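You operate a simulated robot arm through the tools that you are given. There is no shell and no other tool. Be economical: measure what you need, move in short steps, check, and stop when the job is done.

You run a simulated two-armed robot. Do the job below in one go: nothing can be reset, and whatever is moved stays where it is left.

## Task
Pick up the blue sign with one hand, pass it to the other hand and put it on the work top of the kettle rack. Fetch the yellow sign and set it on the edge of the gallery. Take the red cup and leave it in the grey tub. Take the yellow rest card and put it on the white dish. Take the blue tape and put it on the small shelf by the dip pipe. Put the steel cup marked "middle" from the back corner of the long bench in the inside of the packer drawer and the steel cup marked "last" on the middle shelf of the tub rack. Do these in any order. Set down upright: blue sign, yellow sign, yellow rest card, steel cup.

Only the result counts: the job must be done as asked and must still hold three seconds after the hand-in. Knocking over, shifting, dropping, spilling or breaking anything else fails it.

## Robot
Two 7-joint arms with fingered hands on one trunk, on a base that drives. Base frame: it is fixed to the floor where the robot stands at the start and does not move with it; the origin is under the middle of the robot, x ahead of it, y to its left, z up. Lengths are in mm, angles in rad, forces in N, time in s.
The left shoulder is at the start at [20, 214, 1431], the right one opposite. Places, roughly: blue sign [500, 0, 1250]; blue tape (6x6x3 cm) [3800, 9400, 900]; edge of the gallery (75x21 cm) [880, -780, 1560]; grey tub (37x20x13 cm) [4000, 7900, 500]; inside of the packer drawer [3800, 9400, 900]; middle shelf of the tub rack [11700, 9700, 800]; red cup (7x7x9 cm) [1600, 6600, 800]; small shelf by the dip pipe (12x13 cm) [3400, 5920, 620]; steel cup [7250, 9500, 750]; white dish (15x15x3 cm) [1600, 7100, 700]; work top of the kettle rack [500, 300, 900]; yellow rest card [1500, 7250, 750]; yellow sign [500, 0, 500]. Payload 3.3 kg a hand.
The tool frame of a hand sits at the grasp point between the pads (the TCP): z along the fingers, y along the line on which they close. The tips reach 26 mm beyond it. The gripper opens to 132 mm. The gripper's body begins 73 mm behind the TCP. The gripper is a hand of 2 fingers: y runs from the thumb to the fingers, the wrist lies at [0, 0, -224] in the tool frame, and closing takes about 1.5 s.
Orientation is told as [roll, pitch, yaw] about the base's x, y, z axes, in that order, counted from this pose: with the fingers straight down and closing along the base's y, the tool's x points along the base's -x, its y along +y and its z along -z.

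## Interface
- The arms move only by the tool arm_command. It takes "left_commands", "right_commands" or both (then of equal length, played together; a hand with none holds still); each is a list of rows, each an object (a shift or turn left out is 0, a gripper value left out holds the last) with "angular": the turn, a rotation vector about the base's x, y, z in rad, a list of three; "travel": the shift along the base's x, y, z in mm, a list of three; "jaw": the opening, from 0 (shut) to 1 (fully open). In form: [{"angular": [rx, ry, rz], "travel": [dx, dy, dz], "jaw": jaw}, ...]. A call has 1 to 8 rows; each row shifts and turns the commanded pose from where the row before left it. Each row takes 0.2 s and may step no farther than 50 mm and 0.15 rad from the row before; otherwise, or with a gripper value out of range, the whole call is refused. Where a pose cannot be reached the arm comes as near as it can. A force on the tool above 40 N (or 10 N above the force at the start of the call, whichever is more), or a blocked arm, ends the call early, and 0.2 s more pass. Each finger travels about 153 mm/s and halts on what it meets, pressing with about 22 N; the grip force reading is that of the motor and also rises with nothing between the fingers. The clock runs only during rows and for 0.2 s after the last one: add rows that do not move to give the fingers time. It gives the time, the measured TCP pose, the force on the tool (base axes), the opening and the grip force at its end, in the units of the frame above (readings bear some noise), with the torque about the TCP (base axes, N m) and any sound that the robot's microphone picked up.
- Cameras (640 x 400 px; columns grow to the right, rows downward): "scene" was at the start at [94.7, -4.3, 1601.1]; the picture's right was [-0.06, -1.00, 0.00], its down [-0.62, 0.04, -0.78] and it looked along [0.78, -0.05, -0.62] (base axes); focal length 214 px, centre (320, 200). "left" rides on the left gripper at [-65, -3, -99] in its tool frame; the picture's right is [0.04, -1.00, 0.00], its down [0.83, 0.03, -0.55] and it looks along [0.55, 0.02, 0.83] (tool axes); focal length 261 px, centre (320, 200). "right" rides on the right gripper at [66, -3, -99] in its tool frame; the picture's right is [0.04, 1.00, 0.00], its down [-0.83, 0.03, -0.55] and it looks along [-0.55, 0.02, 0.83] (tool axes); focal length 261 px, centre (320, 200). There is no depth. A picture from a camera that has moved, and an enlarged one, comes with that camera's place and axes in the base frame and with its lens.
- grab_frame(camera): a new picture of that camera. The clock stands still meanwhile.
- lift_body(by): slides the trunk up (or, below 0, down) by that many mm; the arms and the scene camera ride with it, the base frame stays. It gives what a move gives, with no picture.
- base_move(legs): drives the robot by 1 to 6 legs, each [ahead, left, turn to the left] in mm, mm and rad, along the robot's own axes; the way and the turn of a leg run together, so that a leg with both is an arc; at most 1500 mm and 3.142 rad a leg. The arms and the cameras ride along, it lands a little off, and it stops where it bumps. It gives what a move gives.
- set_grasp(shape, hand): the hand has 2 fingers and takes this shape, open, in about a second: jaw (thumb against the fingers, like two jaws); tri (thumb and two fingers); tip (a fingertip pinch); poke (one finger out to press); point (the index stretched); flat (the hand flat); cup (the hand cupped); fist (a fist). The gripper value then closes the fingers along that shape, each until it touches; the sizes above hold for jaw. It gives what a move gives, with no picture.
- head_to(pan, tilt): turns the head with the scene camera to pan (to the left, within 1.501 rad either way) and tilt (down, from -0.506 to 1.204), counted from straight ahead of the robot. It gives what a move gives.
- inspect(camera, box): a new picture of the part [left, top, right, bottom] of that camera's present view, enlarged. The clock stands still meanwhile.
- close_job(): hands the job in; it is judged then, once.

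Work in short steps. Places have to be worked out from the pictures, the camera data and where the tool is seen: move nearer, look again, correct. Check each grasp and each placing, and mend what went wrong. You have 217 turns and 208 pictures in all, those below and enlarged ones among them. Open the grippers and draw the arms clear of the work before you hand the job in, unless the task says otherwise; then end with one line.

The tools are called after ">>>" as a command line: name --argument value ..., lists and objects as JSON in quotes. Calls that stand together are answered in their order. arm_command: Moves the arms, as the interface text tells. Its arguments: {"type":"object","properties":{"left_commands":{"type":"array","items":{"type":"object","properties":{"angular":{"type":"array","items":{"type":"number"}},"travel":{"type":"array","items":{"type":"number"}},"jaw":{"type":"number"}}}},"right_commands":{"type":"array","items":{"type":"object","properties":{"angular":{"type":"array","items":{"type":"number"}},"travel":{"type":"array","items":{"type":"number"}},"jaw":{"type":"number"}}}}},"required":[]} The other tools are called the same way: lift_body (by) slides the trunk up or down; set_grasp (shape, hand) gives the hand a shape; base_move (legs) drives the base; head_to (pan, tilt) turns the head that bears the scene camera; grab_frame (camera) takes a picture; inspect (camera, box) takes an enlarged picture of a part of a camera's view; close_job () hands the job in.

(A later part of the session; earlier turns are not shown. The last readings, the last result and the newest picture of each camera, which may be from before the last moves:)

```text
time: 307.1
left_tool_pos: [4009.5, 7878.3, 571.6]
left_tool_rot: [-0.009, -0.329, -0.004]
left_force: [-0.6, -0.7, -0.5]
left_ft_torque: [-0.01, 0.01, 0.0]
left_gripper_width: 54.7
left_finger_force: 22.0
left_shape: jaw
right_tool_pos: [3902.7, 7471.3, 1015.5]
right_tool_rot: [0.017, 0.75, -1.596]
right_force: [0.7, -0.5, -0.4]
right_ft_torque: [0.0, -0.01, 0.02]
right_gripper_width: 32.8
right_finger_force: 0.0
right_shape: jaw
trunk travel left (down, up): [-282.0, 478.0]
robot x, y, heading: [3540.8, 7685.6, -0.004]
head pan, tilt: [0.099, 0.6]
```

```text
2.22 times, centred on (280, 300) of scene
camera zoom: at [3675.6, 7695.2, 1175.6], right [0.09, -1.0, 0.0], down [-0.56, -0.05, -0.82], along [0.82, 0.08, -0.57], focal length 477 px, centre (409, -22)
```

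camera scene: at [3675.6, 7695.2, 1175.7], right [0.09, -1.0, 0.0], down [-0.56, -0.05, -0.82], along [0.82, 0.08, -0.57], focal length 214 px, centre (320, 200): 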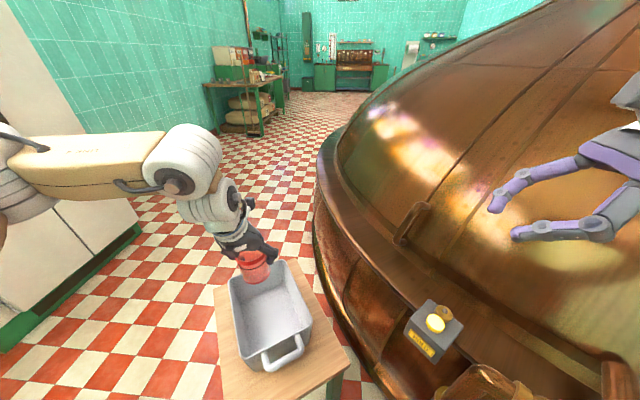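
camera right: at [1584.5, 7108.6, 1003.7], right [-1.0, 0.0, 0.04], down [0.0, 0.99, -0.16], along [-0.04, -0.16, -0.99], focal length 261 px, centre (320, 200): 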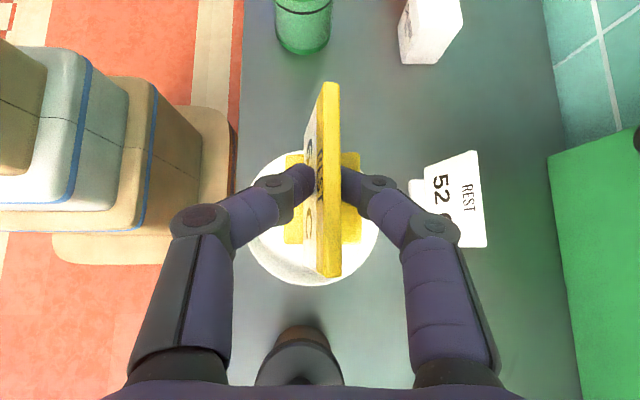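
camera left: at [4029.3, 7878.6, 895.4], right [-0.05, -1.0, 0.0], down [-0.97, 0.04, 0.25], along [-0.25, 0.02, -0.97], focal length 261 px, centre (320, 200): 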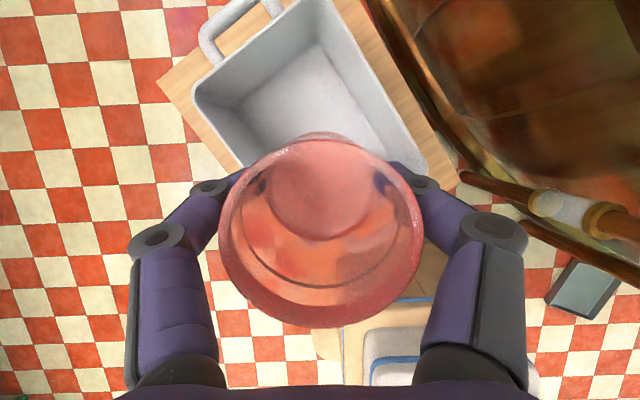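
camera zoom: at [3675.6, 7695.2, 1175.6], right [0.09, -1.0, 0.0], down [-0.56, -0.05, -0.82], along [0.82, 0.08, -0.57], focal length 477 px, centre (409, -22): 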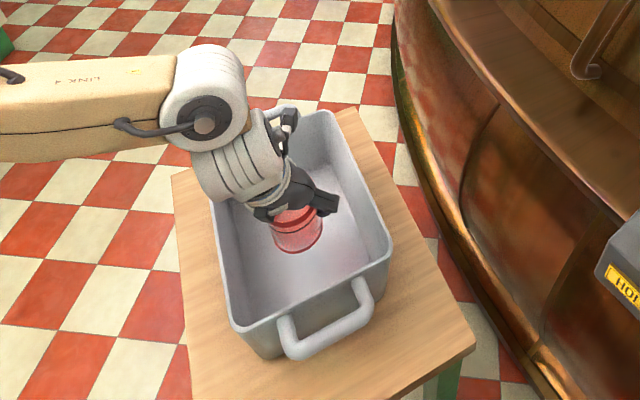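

Still going down freely; more small steps to find the floor of the tub.

>>> arm_command --left_commands '[{"travel": [0, 0, -6]}, {"travel": [0, 0, -6]}, {"travel": [0, 0, -6]}, {"travel": [0, 0, -6]}, {}]'

>>> arm_command --left_commands '[{"travel": [0, 0, -5]}, {"travel": [0, 0, -5]}, {"travel": [0, 0, -5]}, {}]'

```text
time: 308.2
left_tool_pos: [4010.6, 7877.9, 547.7]
left_tool_rot: [-0.009, -0.33, -0.004]
left_force: [0.4, 0.5, -0.8]
left_ft_torque: [-0.02, -0.01, 0.02]
left_gripper_width: 54.6
left_finger_force: 22.2
left_shape: jaw
right_tool_pos: [3903.0, 7470.9, 1015.7]
right_tool_rot: [0.017, 0.749, -1.597]
right_force: [0.2, -0.2, 0.4]
right_ft_torque: [0.03, 0.01, 0.0]
right_gripper_width: 32.9
right_finger_force: 0.1
right_shape: jaw
trunk travel left (down, up): [-282.0, 478.0]
robot x, y, heading: [3538.3, 7685.0, -0.006]
head pan, tilt: [0.099, 0.6]
```

```text
time: 309.2
left_tool_pos: [4009.8, 7878.8, 532.0]
left_tool_rot: [-0.008, -0.329, -0.002]
left_force: [-0.4, -0.5, 0.3]
left_ft_torque: [0.02, 0.01, 0.02]
left_gripper_width: 54.6
left_finger_force: 21.8
left_shape: jaw
right_tool_pos: [3901.6, 7470.9, 1014.7]
right_tool_rot: [0.017, 0.751, -1.597]
right_force: [-0.3, 0.1, -0.7]
right_ft_torque: [-0.03, 0.0, 0.0]
right_gripper_width: 32.6
right_finger_force: 0.1
right_shape: jaw
trunk travel left (down, up): [-282.0, 478.0]
robot x, y, heading: [3541.6, 7686.0, -0.002]
head pan, tilt: [0.099, 0.6]
```

Near the bottom; continue.

>>> arm_command --left_commands '[{"travel": [0, 0, -5]}, {"travel": [0, 0, -5]}, {"travel": [0, 0, -4]}, {}]'

>>> arm_command --left_commands '[{"travel": [0, 0, -4]}, {"travel": [0, 0, -4]}, {}]'

>>> inspect --camera "scene" --box '[180, 210, 380, 390]'

```text
time: 310.2
left_tool_pos: [4009.5, 7877.8, 517.1]
left_tool_rot: [-0.009, -0.329, -0.003]
left_force: [-1.0, -0.2, -1.3]
left_ft_torque: [0.05, -0.01, 0.02]
left_gripper_width: 54.9
left_finger_force: 22.4
left_shape: jaw
right_tool_pos: [3903.0, 7472.6, 1014.7]
right_tool_rot: [0.018, 0.751, -1.598]
right_force: [0.3, 0.2, -0.7]
right_ft_torque: [0.0, 0.05, -0.03]
right_gripper_width: 33.0
right_finger_force: 0.0
right_shape: jaw
trunk travel left (down, up): [-282.0, 478.0]
robot x, y, heading: [3541.0, 7687.2, -0.002]
head pan, tilt: [0.099, 0.6]
```

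```text
time: 311.1
left_tool_pos: [4010.9, 7878.2, 509.4]
left_tool_rot: [-0.01, -0.332, -0.003]
left_force: [-0.4, -0.1, -0.8]
left_ft_torque: [0.0, -0.01, 0.01]
left_gripper_width: 54.8
left_finger_force: 21.9
left_shape: jaw
right_tool_pos: [3903.3, 7471.4, 1016.2]
right_tool_rot: [0.018, 0.75, -1.597]
right_force: [0.7, 0.0, -0.1]
right_ft_torque: [0.03, 0.01, -0.01]
right_gripper_width: 33.0
right_finger_force: 0.0
right_shape: jaw
trunk travel left (down, up): [-282.0, 478.0]
robot x, y, heading: [3544.4, 7684.8, -0.002]
head pan, tilt: [0.099, 0.6]
```

```text
2.22 times, centred on (280, 300) of scene
camera zoom: at [3675.6, 7695.2, 1175.6], right [0.09, -1.0, 0.0], down [-0.56, -0.05, -0.82], along [0.82, 0.08, -0.57], focal length 477 px, centre (409, -22)
```

zoom: 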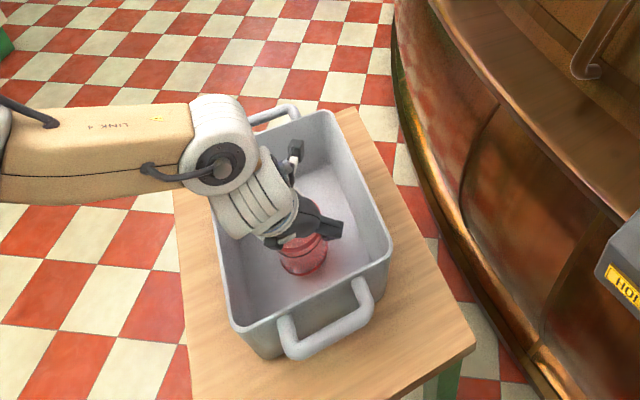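

Almost there; a few more small steps.

>>> arm_command --left_commands '[{"travel": [0, 0, -5]}, {"travel": [0, 0, -4]}, {"travel": [0, 0, -4]}, {}]'

>>> arm_command --left_commands '[{"travel": [0, 0, -4]}, {"travel": [0, 0, -4]}, {}]'

```text
time: 312.1
left_tool_pos: [4010.7, 7877.6, 495.9]
left_tool_rot: [-0.008, -0.33, -0.001]
left_force: [0.1, 0.7, -0.2]
left_ft_torque: [0.03, 0.03, -0.04]
left_gripper_width: 54.4
left_finger_force: 22.3
left_shape: jaw
right_tool_pos: [3901.8, 7471.9, 1015.4]
right_tool_rot: [0.016, 0.751, -1.597]
right_force: [-0.1, -0.7, -0.4]
right_ft_torque: [0.01, 0.01, -0.02]
right_gripper_width: 33.0
right_finger_force: 0.0
right_shape: jaw
trunk travel left (down, up): [-282.0, 478.0]
robot x, y, heading: [3541.4, 7690.1, -0.006]
head pan, tilt: [0.099, 0.6]
```

```text
time: 312.9
left_tool_pos: [4009.6, 7878.2, 487.9]
left_tool_rot: [-0.009, -0.329, -0.003]
left_force: [-0.2, 0.4, -0.1]
left_ft_torque: [0.01, 0.01, -0.01]
left_gripper_width: 54.5
left_finger_force: 21.8
left_shape: jaw
right_tool_pos: [3903.3, 7471.2, 1015.7]
right_tool_rot: [0.019, 0.752, -1.598]
right_force: [0.4, 0.1, 0.8]
right_ft_torque: [-0.01, 0.01, -0.01]
right_gripper_width: 32.8
right_finger_force: 0.1
right_shape: jaw
trunk travel left (down, up): [-282.0, 478.0]
robot x, y, heading: [3541.5, 7685.3, -0.007]
head pan, tilt: [0.099, 0.6]
```

No contact yet, so I keep going.

>>> arm_command --left_commands '[{"travel": [0, 0, -4]}, {"travel": [0, 0, -4]}, {"travel": [0, 0, -4]}, {"travel": [0, 0, -4]}, {}]'

>>> grab_frame --camera "left"

```text
time: 314.0
left_tool_pos: [4014.6, 7875.9, 478.6]
left_tool_rot: [-0.014, -0.342, 0.003]
left_force: [-4.1, 1.9, 25.3]
left_ft_torque: [0.15, -0.06, 0.05]
left_gripper_width: 56.3
left_finger_force: 22.0
left_shape: jaw
right_tool_pos: [3900.8, 7470.2, 1016.6]
right_tool_rot: [0.022, 0.751, -1.594]
right_force: [0.8, -0.1, -0.7]
right_ft_torque: [-0.01, -0.02, -0.01]
right_gripper_width: 32.7
right_finger_force: 0.1
right_shape: jaw
trunk travel left (down, up): [-282.0, 478.0]
robot x, y, heading: [3546.5, 7683.8, -0.006]
head pan, tilt: [0.099, 0.6]
stopped in row 5 (left hand): the force on the tool passed its limit at 40 N (the readings are from after the stop); the commanded pose is now the measured one
```

```text
55 pictures are left
camera left: at [4043.4, 7874.9, 593.7], right [-0.04, -1.0, 0.0], down [-0.97, 0.04, 0.24], along [-0.24, 0.01, -0.97], focal length 261 px, centre (320, 200)
```

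left: 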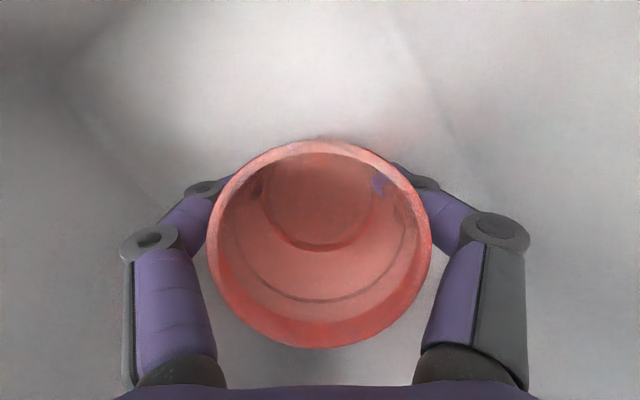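

Bottomed out in the tub. I ease up 4 mm, open, and lift the hand out.

>>> arm_command --left_commands '[{"travel": [0, 0, 4]}, {"jaw": 0.62}, {}, {}, {"travel": [0, 0, 30]}, {"travel": [0, 0, 45]}, {"travel": [0, 0, 45]}, {"travel": [0, 0, 45]}]'

>>> arm_command --left_commands '[{"travel": [0, 0, 45]}, {"travel": [0, 0, 45]}, {"travel": [0, 0, 45]}, {"travel": [-40, 0, 25]}, {"travel": [-40, 0, 0]}, {}]'

>>> inspect --camera "scene" --box '[180, 210, 380, 390]'

```text
time: 315.8
left_tool_pos: [4014.4, 7878.1, 643.2]
left_tool_rot: [-0.011, -0.338, 0.0]
left_force: [0.0, -0.5, 0.8]
left_ft_torque: [-0.04, 0.05, -0.01]
left_gripper_width: 81.7
left_finger_force: 0.0
left_shape: jaw
right_tool_pos: [3903.3, 7470.9, 1015.0]
right_tool_rot: [0.016, 0.75, -1.597]
right_force: [-0.3, 1.0, 0.0]
right_ft_torque: [-0.06, 0.0, -0.02]
right_gripper_width: 32.9
right_finger_force: 0.1
right_shape: jaw
trunk travel left (down, up): [-282.0, 478.0]
robot x, y, heading: [3542.2, 7689.3, -0.005]
head pan, tilt: [0.099, 0.6]
```

```text
time: 317.2
left_tool_pos: [3934.1, 7877.7, 803.7]
left_tool_rot: [-0.011, -0.34, -0.001]
left_force: [-0.5, 0.2, -0.1]
left_ft_torque: [0.01, 0.02, 0.05]
left_gripper_width: 81.6
left_finger_force: 0.1
left_shape: jaw
right_tool_pos: [3903.1, 7470.4, 1016.8]
right_tool_rot: [0.017, 0.75, -1.596]
right_force: [-0.3, 0.2, -0.3]
right_ft_torque: [0.01, 0.03, 0.02]
right_gripper_width: 33.1
right_finger_force: 0.1
right_shape: jaw
trunk travel left (down, up): [-282.0, 478.0]
robot x, y, heading: [3542.2, 7687.4, -0.005]
head pan, tilt: [0.099, 0.6]
```

```text
2.22 times, centred on (280, 300) of scene
camera zoom: at [3675.6, 7695.2, 1175.6], right [0.09, -1.0, 0.0], down [-0.56, -0.05, -0.82], along [0.82, 0.08, -0.57], focal length 477 px, centre (409, -22)
```

zoom: 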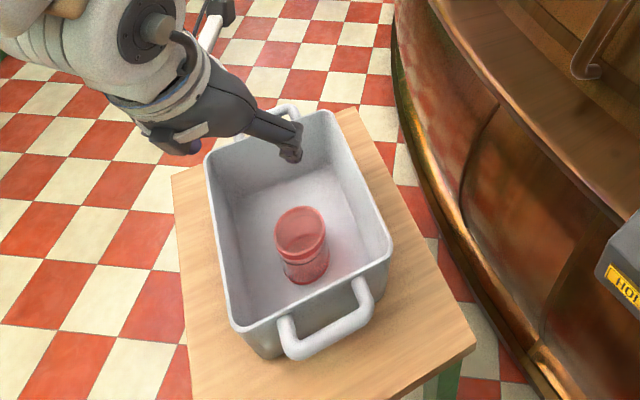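

The red cup stands in the tub. I back away, raise the hand, and turn toward +y to find the tape and the packer drawer.

>>> arm_command --left_commands '[{"travel": [-45, 0, 20]}, {"travel": [-45, 0, 40]}, {"travel": [-40, 0, 45]}, {"travel": [0, -20, 45]}, {"travel": [0, -20, 45]}, {}]' --right_commands '[{"travel": [-35, 0, 0]}, {"travel": [-30, 0, 0]}, {}, {}, {}, {}]'

>>> base_move --legs '[[-330, 0, 0], [0, 0, 1.571]]'

>>> head_to --pan 0.0 --tilt 0.3

>>> grab_frame --camera "scene"

```text
refused: row 2 steps farther than a row can; nothing moved
```

```text
time: 323.1
left_tool_pos: [3027.8, 8083.6, 804.0]
left_tool_rot: [-0.011, -0.34, 1.556]
left_force: [-0.4, 0.3, -0.1]
left_ft_torque: [0.0, -0.01, -0.01]
left_gripper_width: 81.6
left_finger_force: 0.0
left_shape: jaw
right_tool_pos: [3433.6, 8046.7, 1015.0]
right_tool_rot: [0.018, 0.751, -0.039]
right_force: [-1.5, -0.8, 0.1]
right_ft_torque: [0.01, 0.04, 0.01]
right_gripper_width: 32.7
right_finger_force: 0.1
right_shape: jaw
trunk travel left (down, up): [-282.0, 478.0]
robot x, y, heading: [3213.0, 7687.0, 1.548]
head pan, tilt: [0.099, 0.6]
```

```text
time: 323.9
left_tool_pos: [3027.6, 8084.2, 803.6]
left_tool_rot: [-0.012, -0.338, 1.557]
left_force: [0.0, -0.5, 0.4]
left_ft_torque: [0.01, 0.01, 0.0]
left_gripper_width: 81.6
left_finger_force: 0.0
left_shape: jaw
right_tool_pos: [3433.9, 8046.1, 1016.6]
right_tool_rot: [0.017, 0.752, -0.038]
right_force: [-0.1, 0.0, 0.6]
right_ft_torque: [0.01, 0.03, 0.03]
right_gripper_width: 32.8
right_finger_force: 0.2
right_shape: jaw
trunk travel left (down, up): [-282.0, 478.0]
robot x, y, heading: [3214.1, 7689.9, 1.553]
head pan, tilt: [0.0, 0.3]
```

```text
53 pictures are left
camera scene: at [3214.8, 7830.7, 1203.1], right [1.0, -0.02, 0.0], down [-0.01, -0.3, -0.95], along [0.02, 0.95, -0.3], focal length 214 px, centre (320, 200)
```

scene: 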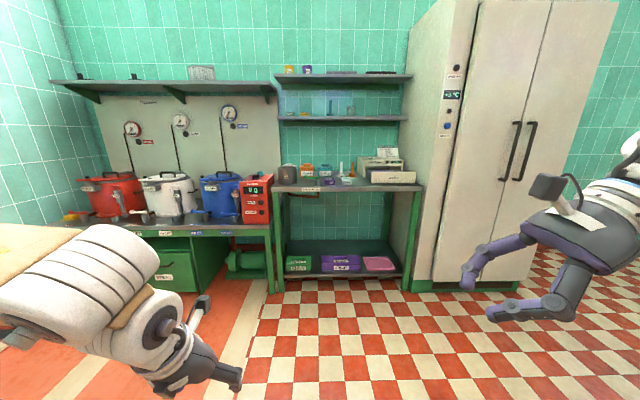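

The bench with a cream-coloured packer is right there at the predicted spot. I zoom in.

>>> inspect --camera "scene" --box '[265, 130, 435, 235]'

```text
3.76 times, centred on (350, 182) of scene
camera zoom: at [3214.8, 7830.7, 1203.1], right [1.0, -0.02, 0.0], down [-0.01, -0.3, -0.95], along [0.02, 0.95, -0.3], focal length 807 px, centre (207, 266)
```

zoom: 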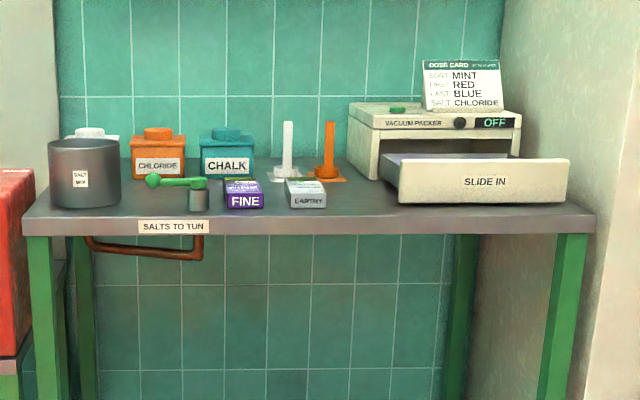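

The packer's drawer is open at about (3800, 9405), z≈920. I fold the right hand back to the straight-down pose and raise the left before approaching.

>>> arm_command --left_commands '[{"travel": [0, -15, 40]}, {"travel": [0, -15, 40]}, {"travel": [0, -15, 40]}, {"travel": [0, -15, 40]}, {"travel": [0, -15, 40]}, {"travel": [0, 0, 40]}, {}, {}]' --right_commands '[{"angular": [0, -0.15, 0], "travel": [0, 0, 20]}, {"angular": [0, -0.15, 0], "travel": [0, 0, 20]}, {"angular": [0, -0.15, 0], "travel": [0, 0, 20]}, {"angular": [0, -0.15, 0], "travel": [0, 0, 20]}, {"angular": [0, -0.15, 0], "travel": [0, -10, 20]}, {"angular": [0, 0, 0.15], "travel": [-10, -10, 10]}, {"angular": [0, 0, 0.15], "travel": [-10, -10, 10]}, {"angular": [0, 0, 0.15], "travel": [-10, -10, 10]}]'

>>> arm_command --right_commands '[{"angular": [0, 0, 0.15], "travel": [-10, 0, 0]}, {"angular": [0, 0, 0.15], "travel": [-10, 0, 0]}, {"angular": [0, 0, 0.15], "travel": [-10, 0, 0]}, {"angular": [0, 0, 0.15], "travel": [-10, 0, 0]}, {"angular": [0, 0, 0.15], "travel": [-10, 0, 0]}, {"angular": [0, 0, 0.15]}, {"angular": [0, 0, 0.15]}, {"angular": [0, 0, 0.07], "jaw": 0.8}]'

>>> base_move --legs '[[700, -480, 0.02], [600, 0, 0]]'

>>> head_to --pan -0.15 --tilt 0.7

>>> grab_frame --camera "scene"

```text
time: 325.7
left_tool_pos: [3029.0, 8007.8, 1044.0]
left_tool_rot: [-0.011, -0.339, 1.556]
left_force: [-0.4, 0.0, 0.9]
left_ft_torque: [0.0, 0.01, -0.02]
left_gripper_width: 81.7
left_finger_force: 0.0
left_shape: jaw
right_tool_pos: [3449.4, 7925.2, 1025.8]
right_tool_rot: [0.048, 0.006, 0.425]
right_force: [0.2, 0.5, 0.0]
right_ft_torque: [0.0, -0.04, 0.01]
right_gripper_width: 33.0
right_finger_force: 0.0
right_shape: jaw
right hand out of reach, approached as far as the arm can: row 3, 4, 5, 6, 7, 8
trunk travel left (down, up): [-282.0, 478.0]
robot x, y, heading: [3216.1, 7688.5, 1.553]
head pan, tilt: [0.0, 0.3]
```

```text
time: 327.5
left_tool_pos: [3029.0, 8009.1, 1044.3]
left_tool_rot: [-0.009, -0.339, 1.558]
left_force: [0.1, -0.2, -0.6]
left_ft_torque: [0.02, 0.03, 0.0]
left_gripper_width: 81.7
left_finger_force: 0.0
left_shape: jaw
right_tool_pos: [3419.7, 7913.6, 1010.1]
right_tool_rot: [0.046, 0.001, 1.542]
right_force: [-0.5, 0.4, -0.4]
right_ft_torque: [-0.01, -0.04, -0.01]
right_gripper_width: 105.2
right_finger_force: 0.0
right_shape: jaw
right hand out of reach, approached as far as the arm can: row 1, 2, 3, 4, 5
trunk travel left (down, up): [-282.0, 478.0]
robot x, y, heading: [3215.0, 7690.6, 1.547]
head pan, tilt: [0.0, 0.3]
```

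```text
time: 335.0
left_tool_pos: [3499.2, 9278.5, 1046.5]
left_tool_rot: [-0.011, -0.347, 1.582]
left_force: [0.1, 0.3, 0.8]
left_ft_torque: [-0.01, 0.01, 0.01]
left_gripper_width: 81.5
left_finger_force: 0.0
left_shape: jaw
right_tool_pos: [3891.3, 9191.6, 1015.0]
right_tool_rot: [0.052, -0.018, 1.565]
right_force: [0.6, 0.5, -0.5]
right_ft_torque: [-0.01, 0.03, 0.0]
right_gripper_width: 105.4
right_finger_force: 0.1
right_shape: jaw
trunk travel left (down, up): [-282.0, 478.0]
robot x, y, heading: [3688.6, 8971.1, 1.572]
head pan, tilt: [0.0, 0.3]
stopped in leg 2: the robot was blocked; the commanded pose is now the measured one
```

```text
time: 335.9
left_tool_pos: [3498.8, 9276.9, 1046.7]
left_tool_rot: [-0.012, -0.347, 1.583]
left_force: [-0.7, 0.3, 0.5]
left_ft_torque: [0.02, -0.02, 0.02]
left_gripper_width: 81.4
left_finger_force: 0.0
left_shape: jaw
right_tool_pos: [3892.1, 9190.8, 1015.1]
right_tool_rot: [0.049, -0.017, 1.568]
right_force: [-0.8, -0.8, 0.0]
right_ft_torque: [0.0, -0.01, 0.0]
right_gripper_width: 105.2
right_finger_force: 0.0
right_shape: jaw
trunk travel left (down, up): [-282.0, 478.0]
robot x, y, heading: [3689.0, 8969.2, 1.584]
head pan, tilt: [-0.15, 0.7]
```

```text
51 pictures are left
camera scene: at [3701.9, 9093.4, 1168.4], right [0.99, -0.14, 0.0], down [-0.09, -0.63, -0.77], along [0.11, 0.76, -0.64], focal length 214 px, centre (320, 200)
```

scene: 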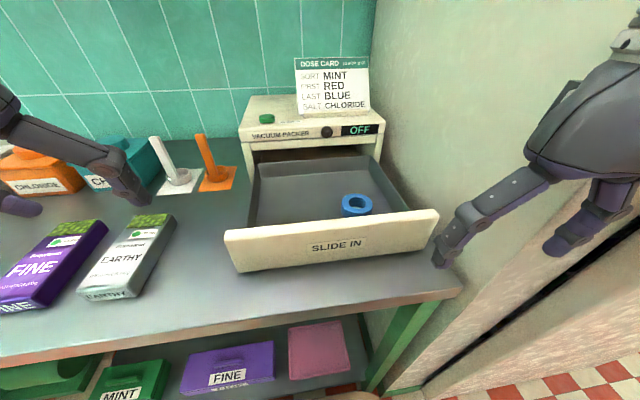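

I see the blue tape ring lying in the drawer at about (3810, 9382). The fridge is close to my right elbow, so I'll turn slightly right and use the left hand.

>>> base_move --legs '[[-30, 0, 0], [5, -68, -0.36]]'

>>> arm_command --left_commands '[{"travel": [30, 10, 0], "jaw": 0.75}, {"travel": [30, 15, 0]}, {"travel": [25, 15, 0]}, {}]'

>>> grab_frame --camera "left"

```text
time: 337.8
left_tool_pos: [3692.0, 9296.7, 1044.2]
left_tool_rot: [-0.011, -0.338, 1.22]
left_force: [0.4, 0.1, 0.2]
left_ft_torque: [0.02, 0.01, 0.0]
left_gripper_width: 81.8
left_finger_force: 0.1
left_shape: jaw
right_tool_pos: [4027.7, 9074.7, 1011.8]
right_tool_rot: [0.05, -0.006, 1.203]
right_force: [0.7, -0.2, 0.8]
right_ft_torque: [0.0, 0.03, 0.01]
right_gripper_width: 105.2
right_finger_force: 0.1
right_shape: jaw
trunk travel left (down, up): [-282.0, 478.0]
robot x, y, heading: [3763.2, 8937.9, 1.215]
head pan, tilt: [-0.15, 0.7]
```

```text
time: 338.8
left_tool_pos: [3776.6, 9335.8, 1043.4]
left_tool_rot: [-0.01, -0.338, 1.22]
left_force: [0.4, 0.2, 0.1]
left_ft_torque: [-0.02, 0.01, 0.0]
left_gripper_width: 98.6
left_finger_force: 0.0
left_shape: jaw
right_tool_pos: [4028.5, 9074.9, 1012.5]
right_tool_rot: [0.051, -0.007, 1.205]
right_force: [0.6, 0.1, 0.1]
right_ft_torque: [0.01, -0.01, 0.0]
right_gripper_width: 105.4
right_finger_force: 0.0
right_shape: jaw
trunk travel left (down, up): [-282.0, 478.0]
robot x, y, heading: [3757.7, 8932.4, 1.215]
head pan, tilt: [-0.15, 0.7]
```

```text
50 pictures are left
camera left: at [3788.3, 9362.3, 1160.2], right [0.92, -0.38, 0.0], down [-0.37, -0.9, 0.24], along [-0.1, -0.22, -0.97], focal length 261 px, centre (320, 200)
```

left: 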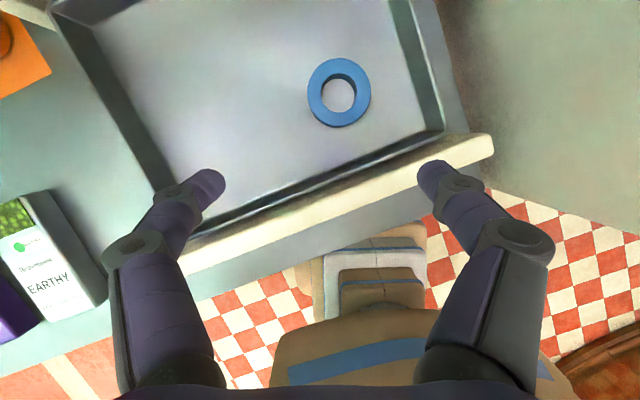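

The tape is at (3817, 9393), top ≈898, on the drawer floor ≈868. I move over it and descend with the jaws at 82 mm.

>>> arm_command --left_commands '[{"travel": [20, 27, -15], "jaw": 0.62}, {"travel": [19, 26, -15]}, {"travel": [0, 0, -40]}, {"travel": [0, 0, -40]}, {}]'

>>> grab_frame --camera "left"

```text
time: 340.0
left_tool_pos: [3815.9, 9388.4, 934.9]
left_tool_rot: [-0.012, -0.339, 1.221]
left_force: [0.0, 0.3, 0.3]
left_ft_torque: [-0.02, -0.03, -0.04]
left_gripper_width: 82.3
left_finger_force: 0.0
left_shape: jaw
right_tool_pos: [4028.6, 9075.7, 1012.3]
right_tool_rot: [0.048, -0.006, 1.205]
right_force: [-0.2, 0.5, 0.3]
right_ft_torque: [-0.03, 0.04, 0.0]
right_gripper_width: 105.6
right_finger_force: 0.0
right_shape: jaw
trunk travel left (down, up): [-282.0, 478.0]
robot x, y, heading: [3760.7, 8934.0, 1.218]
head pan, tilt: [-0.15, 0.7]
```

```text
49 pictures are left
camera left: at [3826.9, 9415.9, 1050.1], right [0.92, -0.38, 0.0], down [-0.37, -0.9, 0.24], along [-0.1, -0.22, -0.97], focal length 261 px, centre (320, 200)
```

left: 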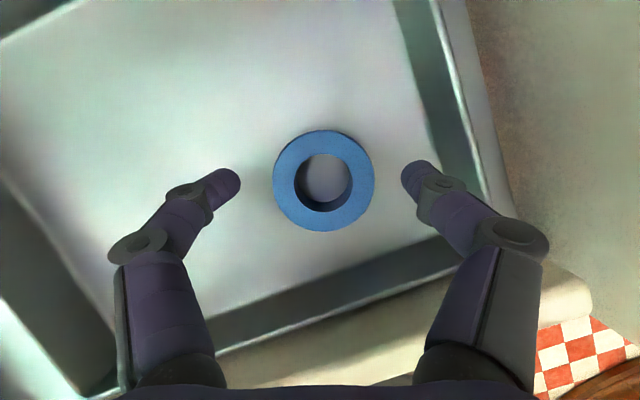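

Centred. I lower 38 mm and close.

>>> arm_command --left_commands '[{"travel": [0, 0, -20]}, {"travel": [0, 0, -17]}, {}, {"jaw": 0.0}, {}, {}, {}]'

>>> arm_command --left_commands '[{"travel": [0, 0, 20]}, {"travel": [0, 0, 30]}, {"travel": [0, 0, 40]}, {"travel": [0, 0, 40]}, {"travel": [0, -15, 40]}, {}]'

>>> grab_frame --camera "left"

```text
time: 340.8
left_tool_pos: [3816.8, 9391.4, 905.1]
left_tool_rot: [-0.018, -0.362, 1.221]
left_force: [-0.5, -1.6, 23.8]
left_ft_torque: [0.48, 1.14, 0.1]
left_gripper_width: 80.8
left_finger_force: 0.1
left_shape: jaw
right_tool_pos: [4027.3, 9074.6, 1012.8]
right_tool_rot: [0.051, -0.008, 1.204]
right_force: [-0.4, 0.8, -0.4]
right_ft_torque: [-0.02, -0.03, 0.01]
right_gripper_width: 105.4
right_finger_force: 0.0
right_shape: jaw
trunk travel left (down, up): [-282.0, 478.0]
robot x, y, heading: [3758.3, 8934.7, 1.214]
head pan, tilt: [-0.15, 0.7]
stopped in row 3 (left hand): the force on the tool passed its limit at 44 N (the readings are from after the stop); the commanded pose is now the measured one
```

```text
time: 342.1
left_tool_pos: [3816.5, 9376.0, 1072.6]
left_tool_rot: [-0.015, -0.355, 1.221]
left_force: [-0.5, 0.0, -0.1]
left_ft_torque: [0.0, 0.02, -0.03]
left_gripper_width: 81.9
left_finger_force: 0.0
left_shape: jaw
right_tool_pos: [4028.0, 9075.9, 1012.5]
right_tool_rot: [0.051, -0.007, 1.205]
right_force: [0.6, -0.6, 0.4]
right_ft_torque: [0.02, -0.03, 0.01]
right_gripper_width: 105.4
right_finger_force: 0.1
right_shape: jaw
trunk travel left (down, up): [-282.0, 478.0]
robot x, y, heading: [3758.7, 8933.8, 1.211]
head pan, tilt: [-0.15, 0.7]
```

```text
48 pictures are left
camera left: at [3826.9, 9401.4, 1189.9], right [0.92, -0.38, 0.0], down [-0.37, -0.9, 0.23], along [-0.09, -0.21, -0.97], focal length 261 px, centre (320, 200)
```

left: 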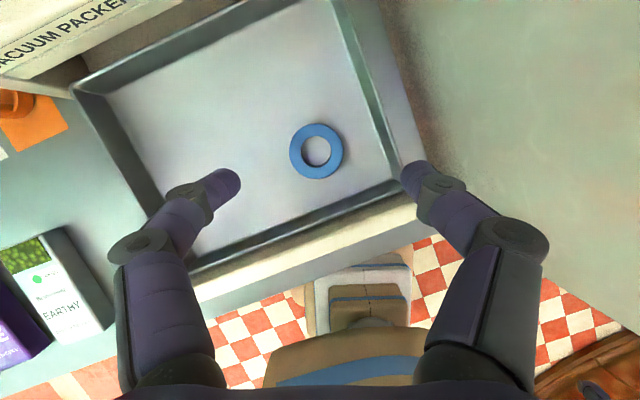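

The left fingertip touched the drawer floor early (floor ≈880) and the close was skipped. I go back down to 911 and close there.

>>> arm_command --left_commands '[{"travel": [0, 14, -40]}, {"travel": [0, 0, -45]}, {"travel": [0, 0, -45]}, {"travel": [0, 0, -31]}, {}, {"jaw": 0.0}, {}, {}]'

>>> arm_command --left_commands '[{}, {"travel": [0, 0, 15]}, {}]'

>>> grab_frame --camera "left"

```text
time: 343.9
left_tool_pos: [3816.9, 9390.1, 911.4]
left_tool_rot: [-0.015, -0.354, 1.222]
left_force: [0.3, -0.1, 0.4]
left_ft_torque: [-0.01, 0.01, 0.03]
left_gripper_width: 51.2
left_finger_force: 21.6
left_shape: jaw
right_tool_pos: [4027.8, 9075.9, 1011.1]
right_tool_rot: [0.052, -0.007, 1.204]
right_force: [0.0, 0.4, 0.6]
right_ft_torque: [-0.02, -0.02, 0.02]
right_gripper_width: 105.5
right_finger_force: 0.1
right_shape: jaw
trunk travel left (down, up): [-282.0, 478.0]
robot x, y, heading: [3758.5, 8932.8, 1.221]
head pan, tilt: [-0.15, 0.7]
```

```text
time: 344.8
left_tool_pos: [3816.5, 9391.7, 926.2]
left_tool_rot: [-0.017, -0.353, 1.222]
left_force: [-0.6, 0.4, -1.2]
left_ft_torque: [0.0, 0.02, -0.01]
left_gripper_width: 51.7
left_finger_force: 22.3
left_shape: jaw
right_tool_pos: [4027.8, 9076.2, 1012.8]
right_tool_rot: [0.05, -0.007, 1.203]
right_force: [0.2, 0.0, -0.1]
right_ft_torque: [0.01, 0.02, 0.0]
right_gripper_width: 105.6
right_finger_force: 0.1
right_shape: jaw
trunk travel left (down, up): [-282.0, 478.0]
robot x, y, heading: [3758.5, 8932.7, 1.213]
head pan, tilt: [-0.15, 0.7]
```

```text
47 pictures are left
camera left: at [3827.1, 9416.0, 1042.7], right [0.92, -0.38, 0.0], down [-0.37, -0.9, 0.23], along [-0.09, -0.21, -0.97], focal length 261 px, centre (320, 200)
```

left: 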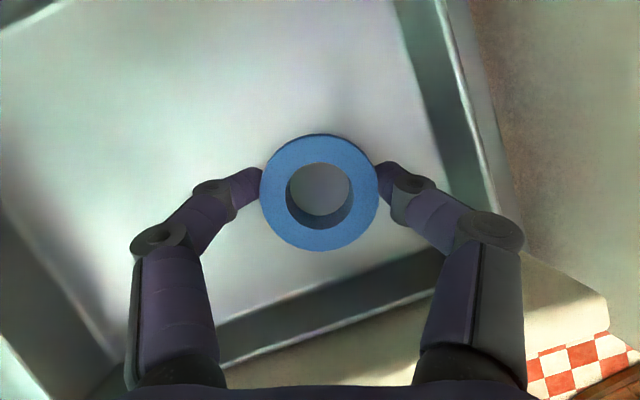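

The tape is held. I lift it out, back off, turn to face +x, and drive round to the west side of the dip-pipe shelf.

>>> arm_command --left_commands '[{"travel": [0, 0, 40]}, {"travel": [0, 0, 45]}, {"travel": [0, 0, 45]}, {"travel": [-10, -30, 30]}, {"travel": [-10, -35, 20]}, {"travel": [-10, -35, 20]}, {}]'

>>> base_move --legs '[[-220, 0, 0], [0, 0, -1.215], [-700, -700, 0], [-300, -1300, 0], [0, -700, 0]]'

>>> head_to --pan 0.0 --tilt 0.5

>>> grab_frame --camera "scene"

```text
time: 346.4
left_tool_pos: [3795.4, 9305.0, 1087.3]
left_tool_rot: [-0.018, -0.352, 1.221]
left_force: [-0.8, 0.3, 0.1]
left_ft_torque: [0.01, 0.0, 0.03]
left_gripper_width: 51.3
left_finger_force: 22.2
left_shape: jaw
left hand out of reach, approached as far as the arm can: row 5, 6
right_tool_pos: [4027.8, 9076.7, 1012.4]
right_tool_rot: [0.051, -0.007, 1.205]
right_force: [-1.0, 0.6, 0.2]
right_ft_torque: [0.01, -0.01, 0.03]
right_gripper_width: 105.4
right_finger_force: 0.0
right_shape: jaw
trunk travel left (down, up): [-282.0, 478.0]
robot x, y, heading: [3761.5, 8929.4, 1.219]
head pan, tilt: [-0.15, 0.7]
```

```text
time: 365.5
left_tool_pos: [3058.6, 6115.2, 1086.1]
left_tool_rot: [-0.016, -0.355, 0.013]
left_force: [0.6, 0.5, 0.1]
left_ft_torque: [0.02, -0.03, -0.03]
left_gripper_width: 50.9
left_finger_force: 22.0
left_shape: jaw
right_tool_pos: [2925.8, 5816.7, 1012.0]
right_tool_rot: [0.05, -0.005, -0.005]
right_force: [0.1, 0.5, 0.1]
right_ft_torque: [0.02, -0.04, -0.01]
right_gripper_width: 105.5
right_finger_force: 0.0
right_shape: jaw
trunk travel left (down, up): [-282.0, 478.0]
robot x, y, heading: [2700.2, 6019.9, 0.003]
head pan, tilt: [-0.15, 0.7]
```

```text
time: 366.3
left_tool_pos: [3058.2, 6116.6, 1087.4]
left_tool_rot: [-0.018, -0.356, 0.013]
left_force: [-0.2, 0.6, -0.5]
left_ft_torque: [0.0, 0.01, 0.02]
left_gripper_width: 51.0
left_finger_force: 21.3
left_shape: jaw
right_tool_pos: [2926.7, 5817.0, 1011.1]
right_tool_rot: [0.051, -0.007, -0.004]
right_force: [0.5, 0.3, -0.2]
right_ft_torque: [-0.02, 0.0, -0.02]
right_gripper_width: 105.2
right_finger_force: 0.1
right_shape: jaw
trunk travel left (down, up): [-282.0, 478.0]
robot x, y, heading: [2698.1, 6021.8, 0.004]
head pan, tilt: [0.0, 0.499]
```

```text
46 pictures are left
camera scene: at [2835.2, 6019.2, 1184.7], right [0.0, -1.0, 0.0], down [-0.48, 0.0, -0.88], along [0.88, 0.0, -0.48], focal length 214 px, centre (320, 200)
```

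scene: 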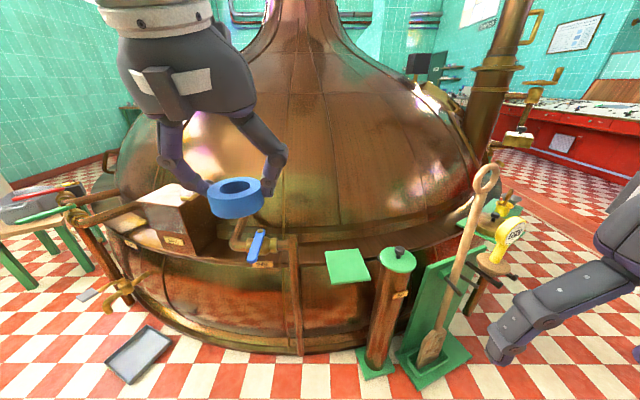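

The small green shelf is at about (3381, 5925), z≈620, beside the dip pipe. I line up with the base, lower the trunk 200 mm, and look down.

>>> base_move --legs '[[150, -191, -0.004], [130, 0, 0]]'

>>> lift_body --by -200

>>> grab_frame --camera "left"

>>> grab_frame --camera "scene"

```text
time: 368.9
left_tool_pos: [3339.2, 5925.8, 1087.2]
left_tool_rot: [-0.015, -0.353, 0.008]
left_force: [-0.7, -0.4, 0.1]
left_ft_torque: [0.01, 0.05, 0.0]
left_gripper_width: 51.1
left_finger_force: 22.3
left_shape: jaw
right_tool_pos: [3207.1, 5627.3, 1011.9]
right_tool_rot: [0.053, -0.007, -0.009]
right_force: [0.7, 0.7, -0.5]
right_ft_torque: [-0.02, -0.02, 0.01]
right_gripper_width: 105.5
right_finger_force: 0.2
right_shape: jaw
trunk travel left (down, up): [-282.0, 478.0]
robot x, y, heading: [2977.2, 5831.8, 0.004]
head pan, tilt: [0.0, 0.499]
```

```text
time: 371.1
left_tool_pos: [3390.0, 5926.7, 818.3]
left_tool_rot: [-0.017, -0.155, 0.009]
left_force: [-0.2, -1.4, 0.0]
left_ft_torque: [0.0, -0.03, 0.01]
left_gripper_width: 50.8
left_finger_force: 21.9
left_shape: jaw
right_tool_pos: [3205.2, 5629.2, 813.1]
right_tool_rot: [0.05, -0.009, -0.011]
right_force: [0.0, -0.4, 0.6]
right_ft_torque: [0.03, -0.01, 0.0]
right_gripper_width: 105.3
right_finger_force: 0.0
right_shape: jaw
trunk travel left (down, up): [-82.0, 678.0]
robot x, y, heading: [2976.2, 5830.1, 0.004]
head pan, tilt: [0.0, 0.499]
```

```text
45 pictures are left
camera left: at [3439.5, 5925.3, 926.8], right [-0.04, -1.0, 0.01], down [-0.91, 0.04, 0.42], along [-0.42, 0.0, -0.91], focal length 261 px, centre (320, 200)
```

left: 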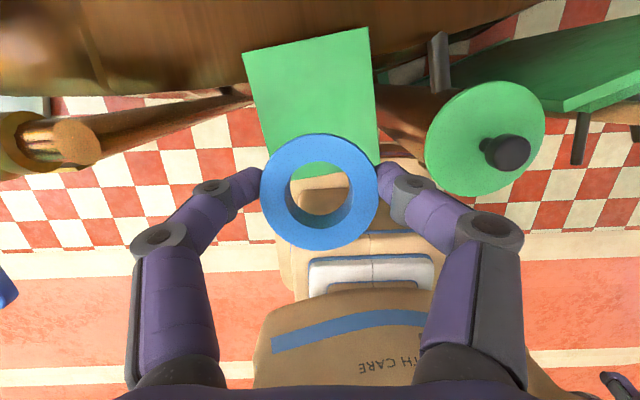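

```text
44 pictures are left
camera scene: at [3176.7, 5830.0, 978.2], right [0.0, -1.0, 0.0], down [-0.48, 0.0, -0.88], along [0.88, 0.0, -0.48], focal length 214 px, centre (320, 200)
```

scene: 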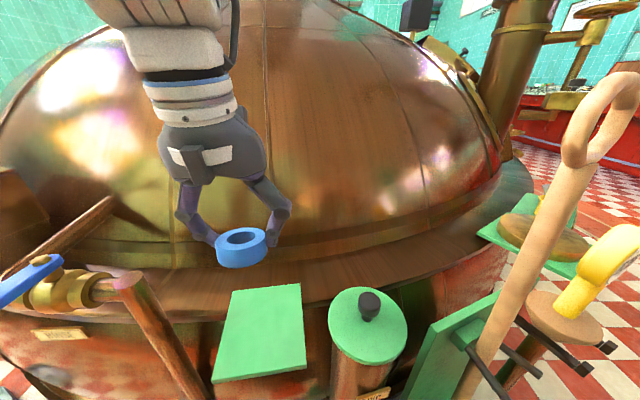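

The shelf's centre is about (3405, 5922). I restore the hand's tilt so the tape is flat, and lower toward it.

>>> arm_command --left_commands '[{"angular": [0, -0.1, 0], "travel": [6, -2, -20]}, {"angular": [0, -0.1, 0], "travel": [6, -2, -25]}, {"travel": [0, 0, -35]}, {"travel": [0, 0, -35]}, {"travel": [0, 0, -25]}, {}]'

>>> grab_frame --camera "left"

>>> inspect --camera "scene" --box '[160, 200, 420, 390]'

```text
time: 372.5
left_tool_pos: [3402.7, 5921.5, 677.5]
left_tool_rot: [-0.019, -0.352, 0.009]
left_force: [0.3, 0.5, -0.4]
left_ft_torque: [0.02, -0.04, -0.01]
left_gripper_width: 51.2
left_finger_force: 21.7
left_shape: jaw
right_tool_pos: [3205.5, 5627.9, 812.4]
right_tool_rot: [0.051, -0.008, -0.009]
right_force: [0.7, -0.9, 0.7]
right_ft_torque: [-0.03, 0.0, -0.01]
right_gripper_width: 105.6
right_finger_force: 0.1
right_shape: jaw
trunk travel left (down, up): [-82.0, 678.0]
robot x, y, heading: [2975.1, 5831.4, 0.003]
head pan, tilt: [0.0, 0.499]
```

```text
43 pictures are left
camera left: at [3429.0, 5921.4, 793.1], right [-0.04, -1.0, 0.0], down [-0.97, 0.04, 0.23], along [-0.23, 0.0, -0.97], focal length 261 px, centre (320, 200)
```

left: 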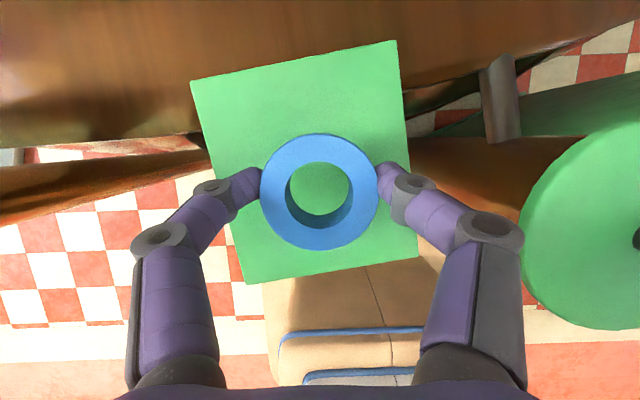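

```text
2.11 times, centred on (290, 295) of scene
camera zoom: at [3177.0, 5830.0, 978.1], right [0.0, -1.0, 0.0], down [-0.48, 0.0, -0.88], along [0.88, 0.0, -0.48], focal length 452 px, centre (383, 0)
```

zoom: 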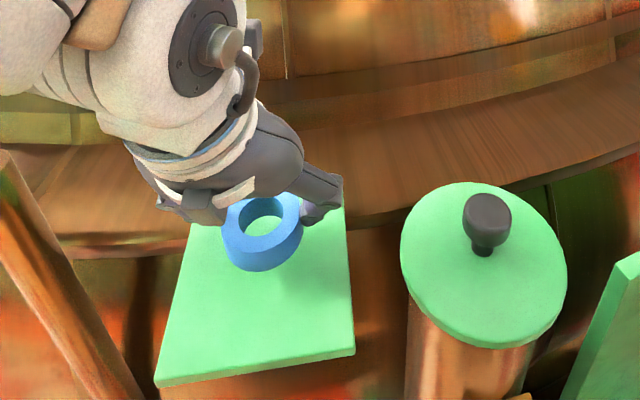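

Centred over the shelf. I lower the last 25 mm in small steps.

>>> arm_command --left_commands '[{"travel": [4, 2, -8]}, {"travel": [0, 0, -6]}, {"travel": [0, 0, -4]}, {}]'

>>> arm_command --left_commands '[{"travel": [0, 0, -4]}, {"travel": [0, 0, -3]}, {}]'

```text
time: 373.5
left_tool_pos: [3405.5, 5924.3, 658.9]
left_tool_rot: [-0.019, -0.352, 0.009]
left_force: [-0.7, 0.2, -0.5]
left_ft_torque: [0.0, -0.02, -0.01]
left_gripper_width: 50.7
left_finger_force: 22.2
left_shape: jaw
right_tool_pos: [3205.6, 5628.2, 811.8]
right_tool_rot: [0.052, -0.007, -0.008]
right_force: [-0.2, 0.3, 0.6]
right_ft_torque: [0.01, 0.01, 0.0]
right_gripper_width: 105.4
right_finger_force: 0.0
right_shape: jaw
trunk travel left (down, up): [-82.0, 678.0]
robot x, y, heading: [2978.0, 5826.3, 0.001]
head pan, tilt: [0.0, 0.499]
```

```text
time: 374.3
left_tool_pos: [3405.9, 5923.8, 651.8]
left_tool_rot: [-0.02, -0.354, 0.008]
left_force: [-0.5, -0.4, -0.3]
left_ft_torque: [-0.02, 0.02, -0.04]
left_gripper_width: 51.0
left_finger_force: 21.6
left_shape: jaw
right_tool_pos: [3205.7, 5628.3, 812.5]
right_tool_rot: [0.05, -0.008, -0.008]
right_force: [0.2, -0.7, -0.9]
right_ft_torque: [0.0, -0.02, 0.01]
right_gripper_width: 105.3
right_finger_force: 0.1
right_shape: jaw
trunk travel left (down, up): [-82.0, 678.0]
robot x, y, heading: [2979.2, 5832.0, -0.003]
head pan, tilt: [0.0, 0.499]
```

Still free. Continue in 3 mm steps.

>>> arm_command --left_commands '[{"travel": [0, 0, -3]}, {"travel": [0, 0, -3]}, {}]'

>>> arm_command --left_commands '[{"travel": [0, 0, -3]}, {"travel": [0, 0, -3]}, {}]'

>>> inspect --camera "scene" --box '[160, 200, 420, 390]'

```text
time: 375.1
left_tool_pos: [3405.9, 5923.6, 646.5]
left_tool_rot: [-0.02, -0.355, 0.008]
left_force: [-0.3, -0.4, -0.7]
left_ft_torque: [0.03, 0.0, 0.01]
left_gripper_width: 51.1
left_finger_force: 21.9
left_shape: jaw
right_tool_pos: [3205.7, 5628.0, 812.2]
right_tool_rot: [0.051, -0.007, -0.01]
right_force: [0.2, -0.9, -0.2]
right_ft_torque: [0.0, 0.0, 0.0]
right_gripper_width: 105.3
right_finger_force: 0.2
right_shape: jaw
trunk travel left (down, up): [-82.0, 678.0]
robot x, y, heading: [2975.1, 5827.4, 0.001]
head pan, tilt: [0.0, 0.499]
```

```text
time: 375.9
left_tool_pos: [3406.5, 5924.3, 640.6]
left_tool_rot: [-0.021, -0.359, 0.009]
left_force: [1.4, 1.1, 24.2]
left_ft_torque: [0.03, -0.21, -0.03]
left_gripper_width: 51.7
left_finger_force: 22.5
left_shape: jaw
right_tool_pos: [3204.6, 5628.0, 812.5]
right_tool_rot: [0.051, -0.009, -0.011]
right_force: [-0.2, 0.0, 0.0]
right_ft_torque: [0.01, 0.03, 0.0]
right_gripper_width: 105.2
right_finger_force: 0.0
right_shape: jaw
trunk travel left (down, up): [-82.0, 678.0]
robot x, y, heading: [2975.6, 5828.9, 0.002]
head pan, tilt: [0.0, 0.499]
```

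```text
2.11 times, centred on (290, 295) of scene
camera zoom: at [3175.8, 5829.7, 978.6], right [0.0, -1.0, 0.0], down [-0.48, 0.0, -0.88], along [0.88, 0.0, -0.48], focal length 452 px, centre (383, 0)
```

zoom: 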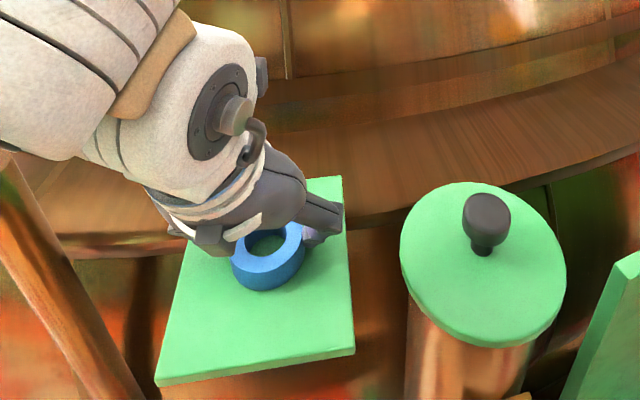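

In contact on the shelf. I relieve 3 mm, open, and lift away.

>>> arm_command --left_commands '[{"travel": [0, 0, 3]}, {"jaw": 0.62}, {}, {}, {"travel": [0, 0, 25]}, {"travel": [0, 0, 40]}, {"travel": [0, 0, 45]}, {"travel": [0, 0, 45]}]'

>>> inspect --camera "scene" --box '[160, 200, 420, 390]'

```text
time: 377.7
left_tool_pos: [3406.2, 5924.2, 797.8]
left_tool_rot: [-0.019, -0.354, 0.01]
left_force: [0.0, -0.4, -0.3]
left_ft_torque: [0.03, -0.02, 0.01]
left_gripper_width: 81.5
left_finger_force: 0.0
left_shape: jaw
right_tool_pos: [3205.2, 5627.6, 812.5]
right_tool_rot: [0.051, -0.007, -0.011]
right_force: [0.3, -0.2, -0.9]
right_ft_torque: [-0.03, -0.01, 0.0]
right_gripper_width: 105.6
right_finger_force: 0.0
right_shape: jaw
trunk travel left (down, up): [-82.0, 678.0]
robot x, y, heading: [2977.7, 5828.1, 0.002]
head pan, tilt: [0.0, 0.499]
```

```text
2.11 times, centred on (290, 295) of scene
camera zoom: at [3176.9, 5829.9, 978.1], right [0.0, -1.0, 0.0], down [-0.48, 0.0, -0.88], along [0.88, 0.0, -0.48], focal length 452 px, centre (383, 0)
```

zoom: 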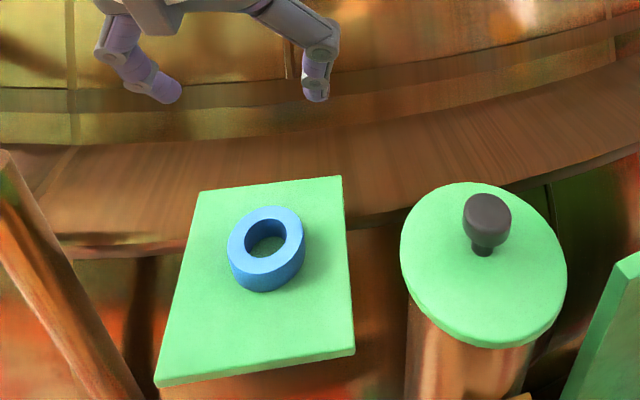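

The tape sits on the small shelf. Now for the steel cups: I raise the trunk and drive north, then east along the aisle (y≈8500).

>>> arm_command --left_commands '[{"travel": [-40, 0, 20]}, {"travel": [-40, 0, 20]}, {}]'

>>> base_move --legs '[[-350, 0, 0]]'

>>> lift_body --by 300

>>> base_move --legs '[[0, 1340, 0], [0, 1330, 0], [1500, 0, 0], [1500, 0, 0]]'

>>> head_to --pan 0.35 --tilt 0.3

>>> grab_frame --camera "scene"

```text
time: 378.5
left_tool_pos: [3331.9, 5921.4, 809.9]
left_tool_rot: [-0.023, -0.354, 0.01]
left_force: [0.2, 0.4, -0.5]
left_ft_torque: [-0.03, -0.01, 0.01]
left_gripper_width: 81.6
left_finger_force: 0.0
left_shape: jaw
left hand out of reach, approached as far as the arm can: row 2
right_tool_pos: [3205.3, 5627.5, 812.1]
right_tool_rot: [0.051, -0.007, -0.009]
right_force: [0.9, -0.4, 0.4]
right_ft_torque: [-0.01, -0.01, 0.03]
right_gripper_width: 105.2
right_finger_force: 0.0
right_shape: jaw
trunk travel left (down, up): [-82.0, 678.0]
robot x, y, heading: [2976.8, 5831.1, -0.001]
head pan, tilt: [0.0, 0.499]
```

```text
time: 380.7
left_tool_pos: [2982.7, 5920.8, 809.5]
left_tool_rot: [-0.021, -0.353, 0.009]
left_force: [0.1, 0.0, -0.1]
left_ft_torque: [-0.02, 0.0, 0.01]
left_gripper_width: 81.6
left_finger_force: 0.0
left_shape: jaw
right_tool_pos: [2859.0, 5626.6, 811.9]
right_tool_rot: [0.05, -0.008, -0.011]
right_force: [0.6, -0.2, -0.1]
right_ft_torque: [0.0, -0.02, -0.01]
right_gripper_width: 105.3
right_finger_force: 0.0
right_shape: jaw
trunk travel left (down, up): [-82.0, 678.0]
robot x, y, heading: [2629.6, 5827.6, -0.001]
head pan, tilt: [0.0, 0.499]
```

```text
time: 383.7
left_tool_pos: [2985.2, 5920.9, 1109.2]
left_tool_rot: [-0.02, -0.352, 0.009]
left_force: [0.8, -0.2, -0.2]
left_ft_torque: [-0.03, 0.02, -0.03]
left_gripper_width: 81.5
left_finger_force: 0.1
left_shape: jaw
right_tool_pos: [2856.2, 5625.4, 1113.8]
right_tool_rot: [0.055, -0.022, -0.011]
right_force: [0.5, -1.0, -0.2]
right_ft_torque: [-0.01, 0.0, -0.02]
right_gripper_width: 105.2
right_finger_force: 0.0
right_shape: jaw
trunk travel left (down, up): [-382.0, 378.0]
robot x, y, heading: [2628.8, 5829.7, 0.003]
head pan, tilt: [0.0, 0.499]
```

```text
time: 410.7
left_tool_pos: [5957.7, 8622.4, 1109.0]
left_tool_rot: [-0.023, -0.354, 0.02]
left_force: [-0.3, -0.2, -0.5]
left_ft_torque: [0.0, 0.02, -0.01]
left_gripper_width: 81.5
left_finger_force: 0.1
left_shape: jaw
right_tool_pos: [5832.6, 8325.5, 1114.3]
right_tool_rot: [0.054, -0.024, 0.001]
right_force: [0.1, -0.6, 0.1]
right_ft_torque: [0.0, 0.01, 0.0]
right_gripper_width: 105.8
right_finger_force: 0.1
right_shape: jaw
trunk travel left (down, up): [-382.0, 378.0]
robot x, y, heading: [5604.2, 8527.9, 0.011]
head pan, tilt: [0.0, 0.499]
```

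```text
time: 411.6
left_tool_pos: [5957.6, 8622.6, 1109.0]
left_tool_rot: [-0.023, -0.354, 0.019]
left_force: [0.3, 0.1, 1.0]
left_ft_torque: [0.01, 0.03, 0.02]
left_gripper_width: 81.3
left_finger_force: 0.1
left_shape: jaw
right_tool_pos: [5831.3, 8325.5, 1114.0]
right_tool_rot: [0.055, -0.023, 0.0]
right_force: [0.5, -0.4, -0.1]
right_ft_torque: [-0.01, -0.01, 0.0]
right_gripper_width: 105.3
right_finger_force: 0.0
right_shape: jaw
trunk travel left (down, up): [-382.0, 378.0]
robot x, y, heading: [5606.1, 8525.6, 0.016]
head pan, tilt: [0.351, 0.3]
```

```text
39 pictures are left
camera scene: at [5720.1, 8560.3, 1304.3], right [0.35, -0.94, 0.0], down [-0.28, -0.1, -0.96], along [0.89, 0.34, -0.3], focal length 214 px, centre (320, 200)
```

scene: 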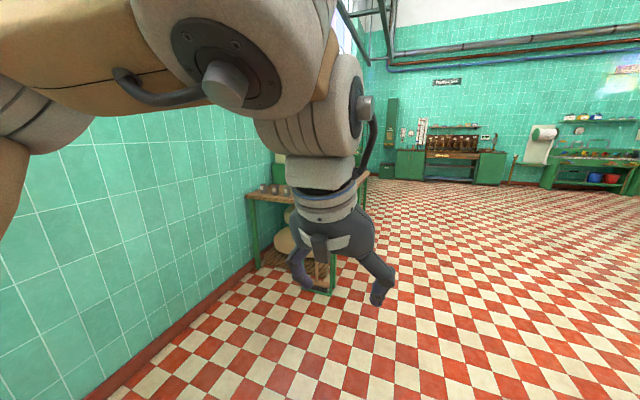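

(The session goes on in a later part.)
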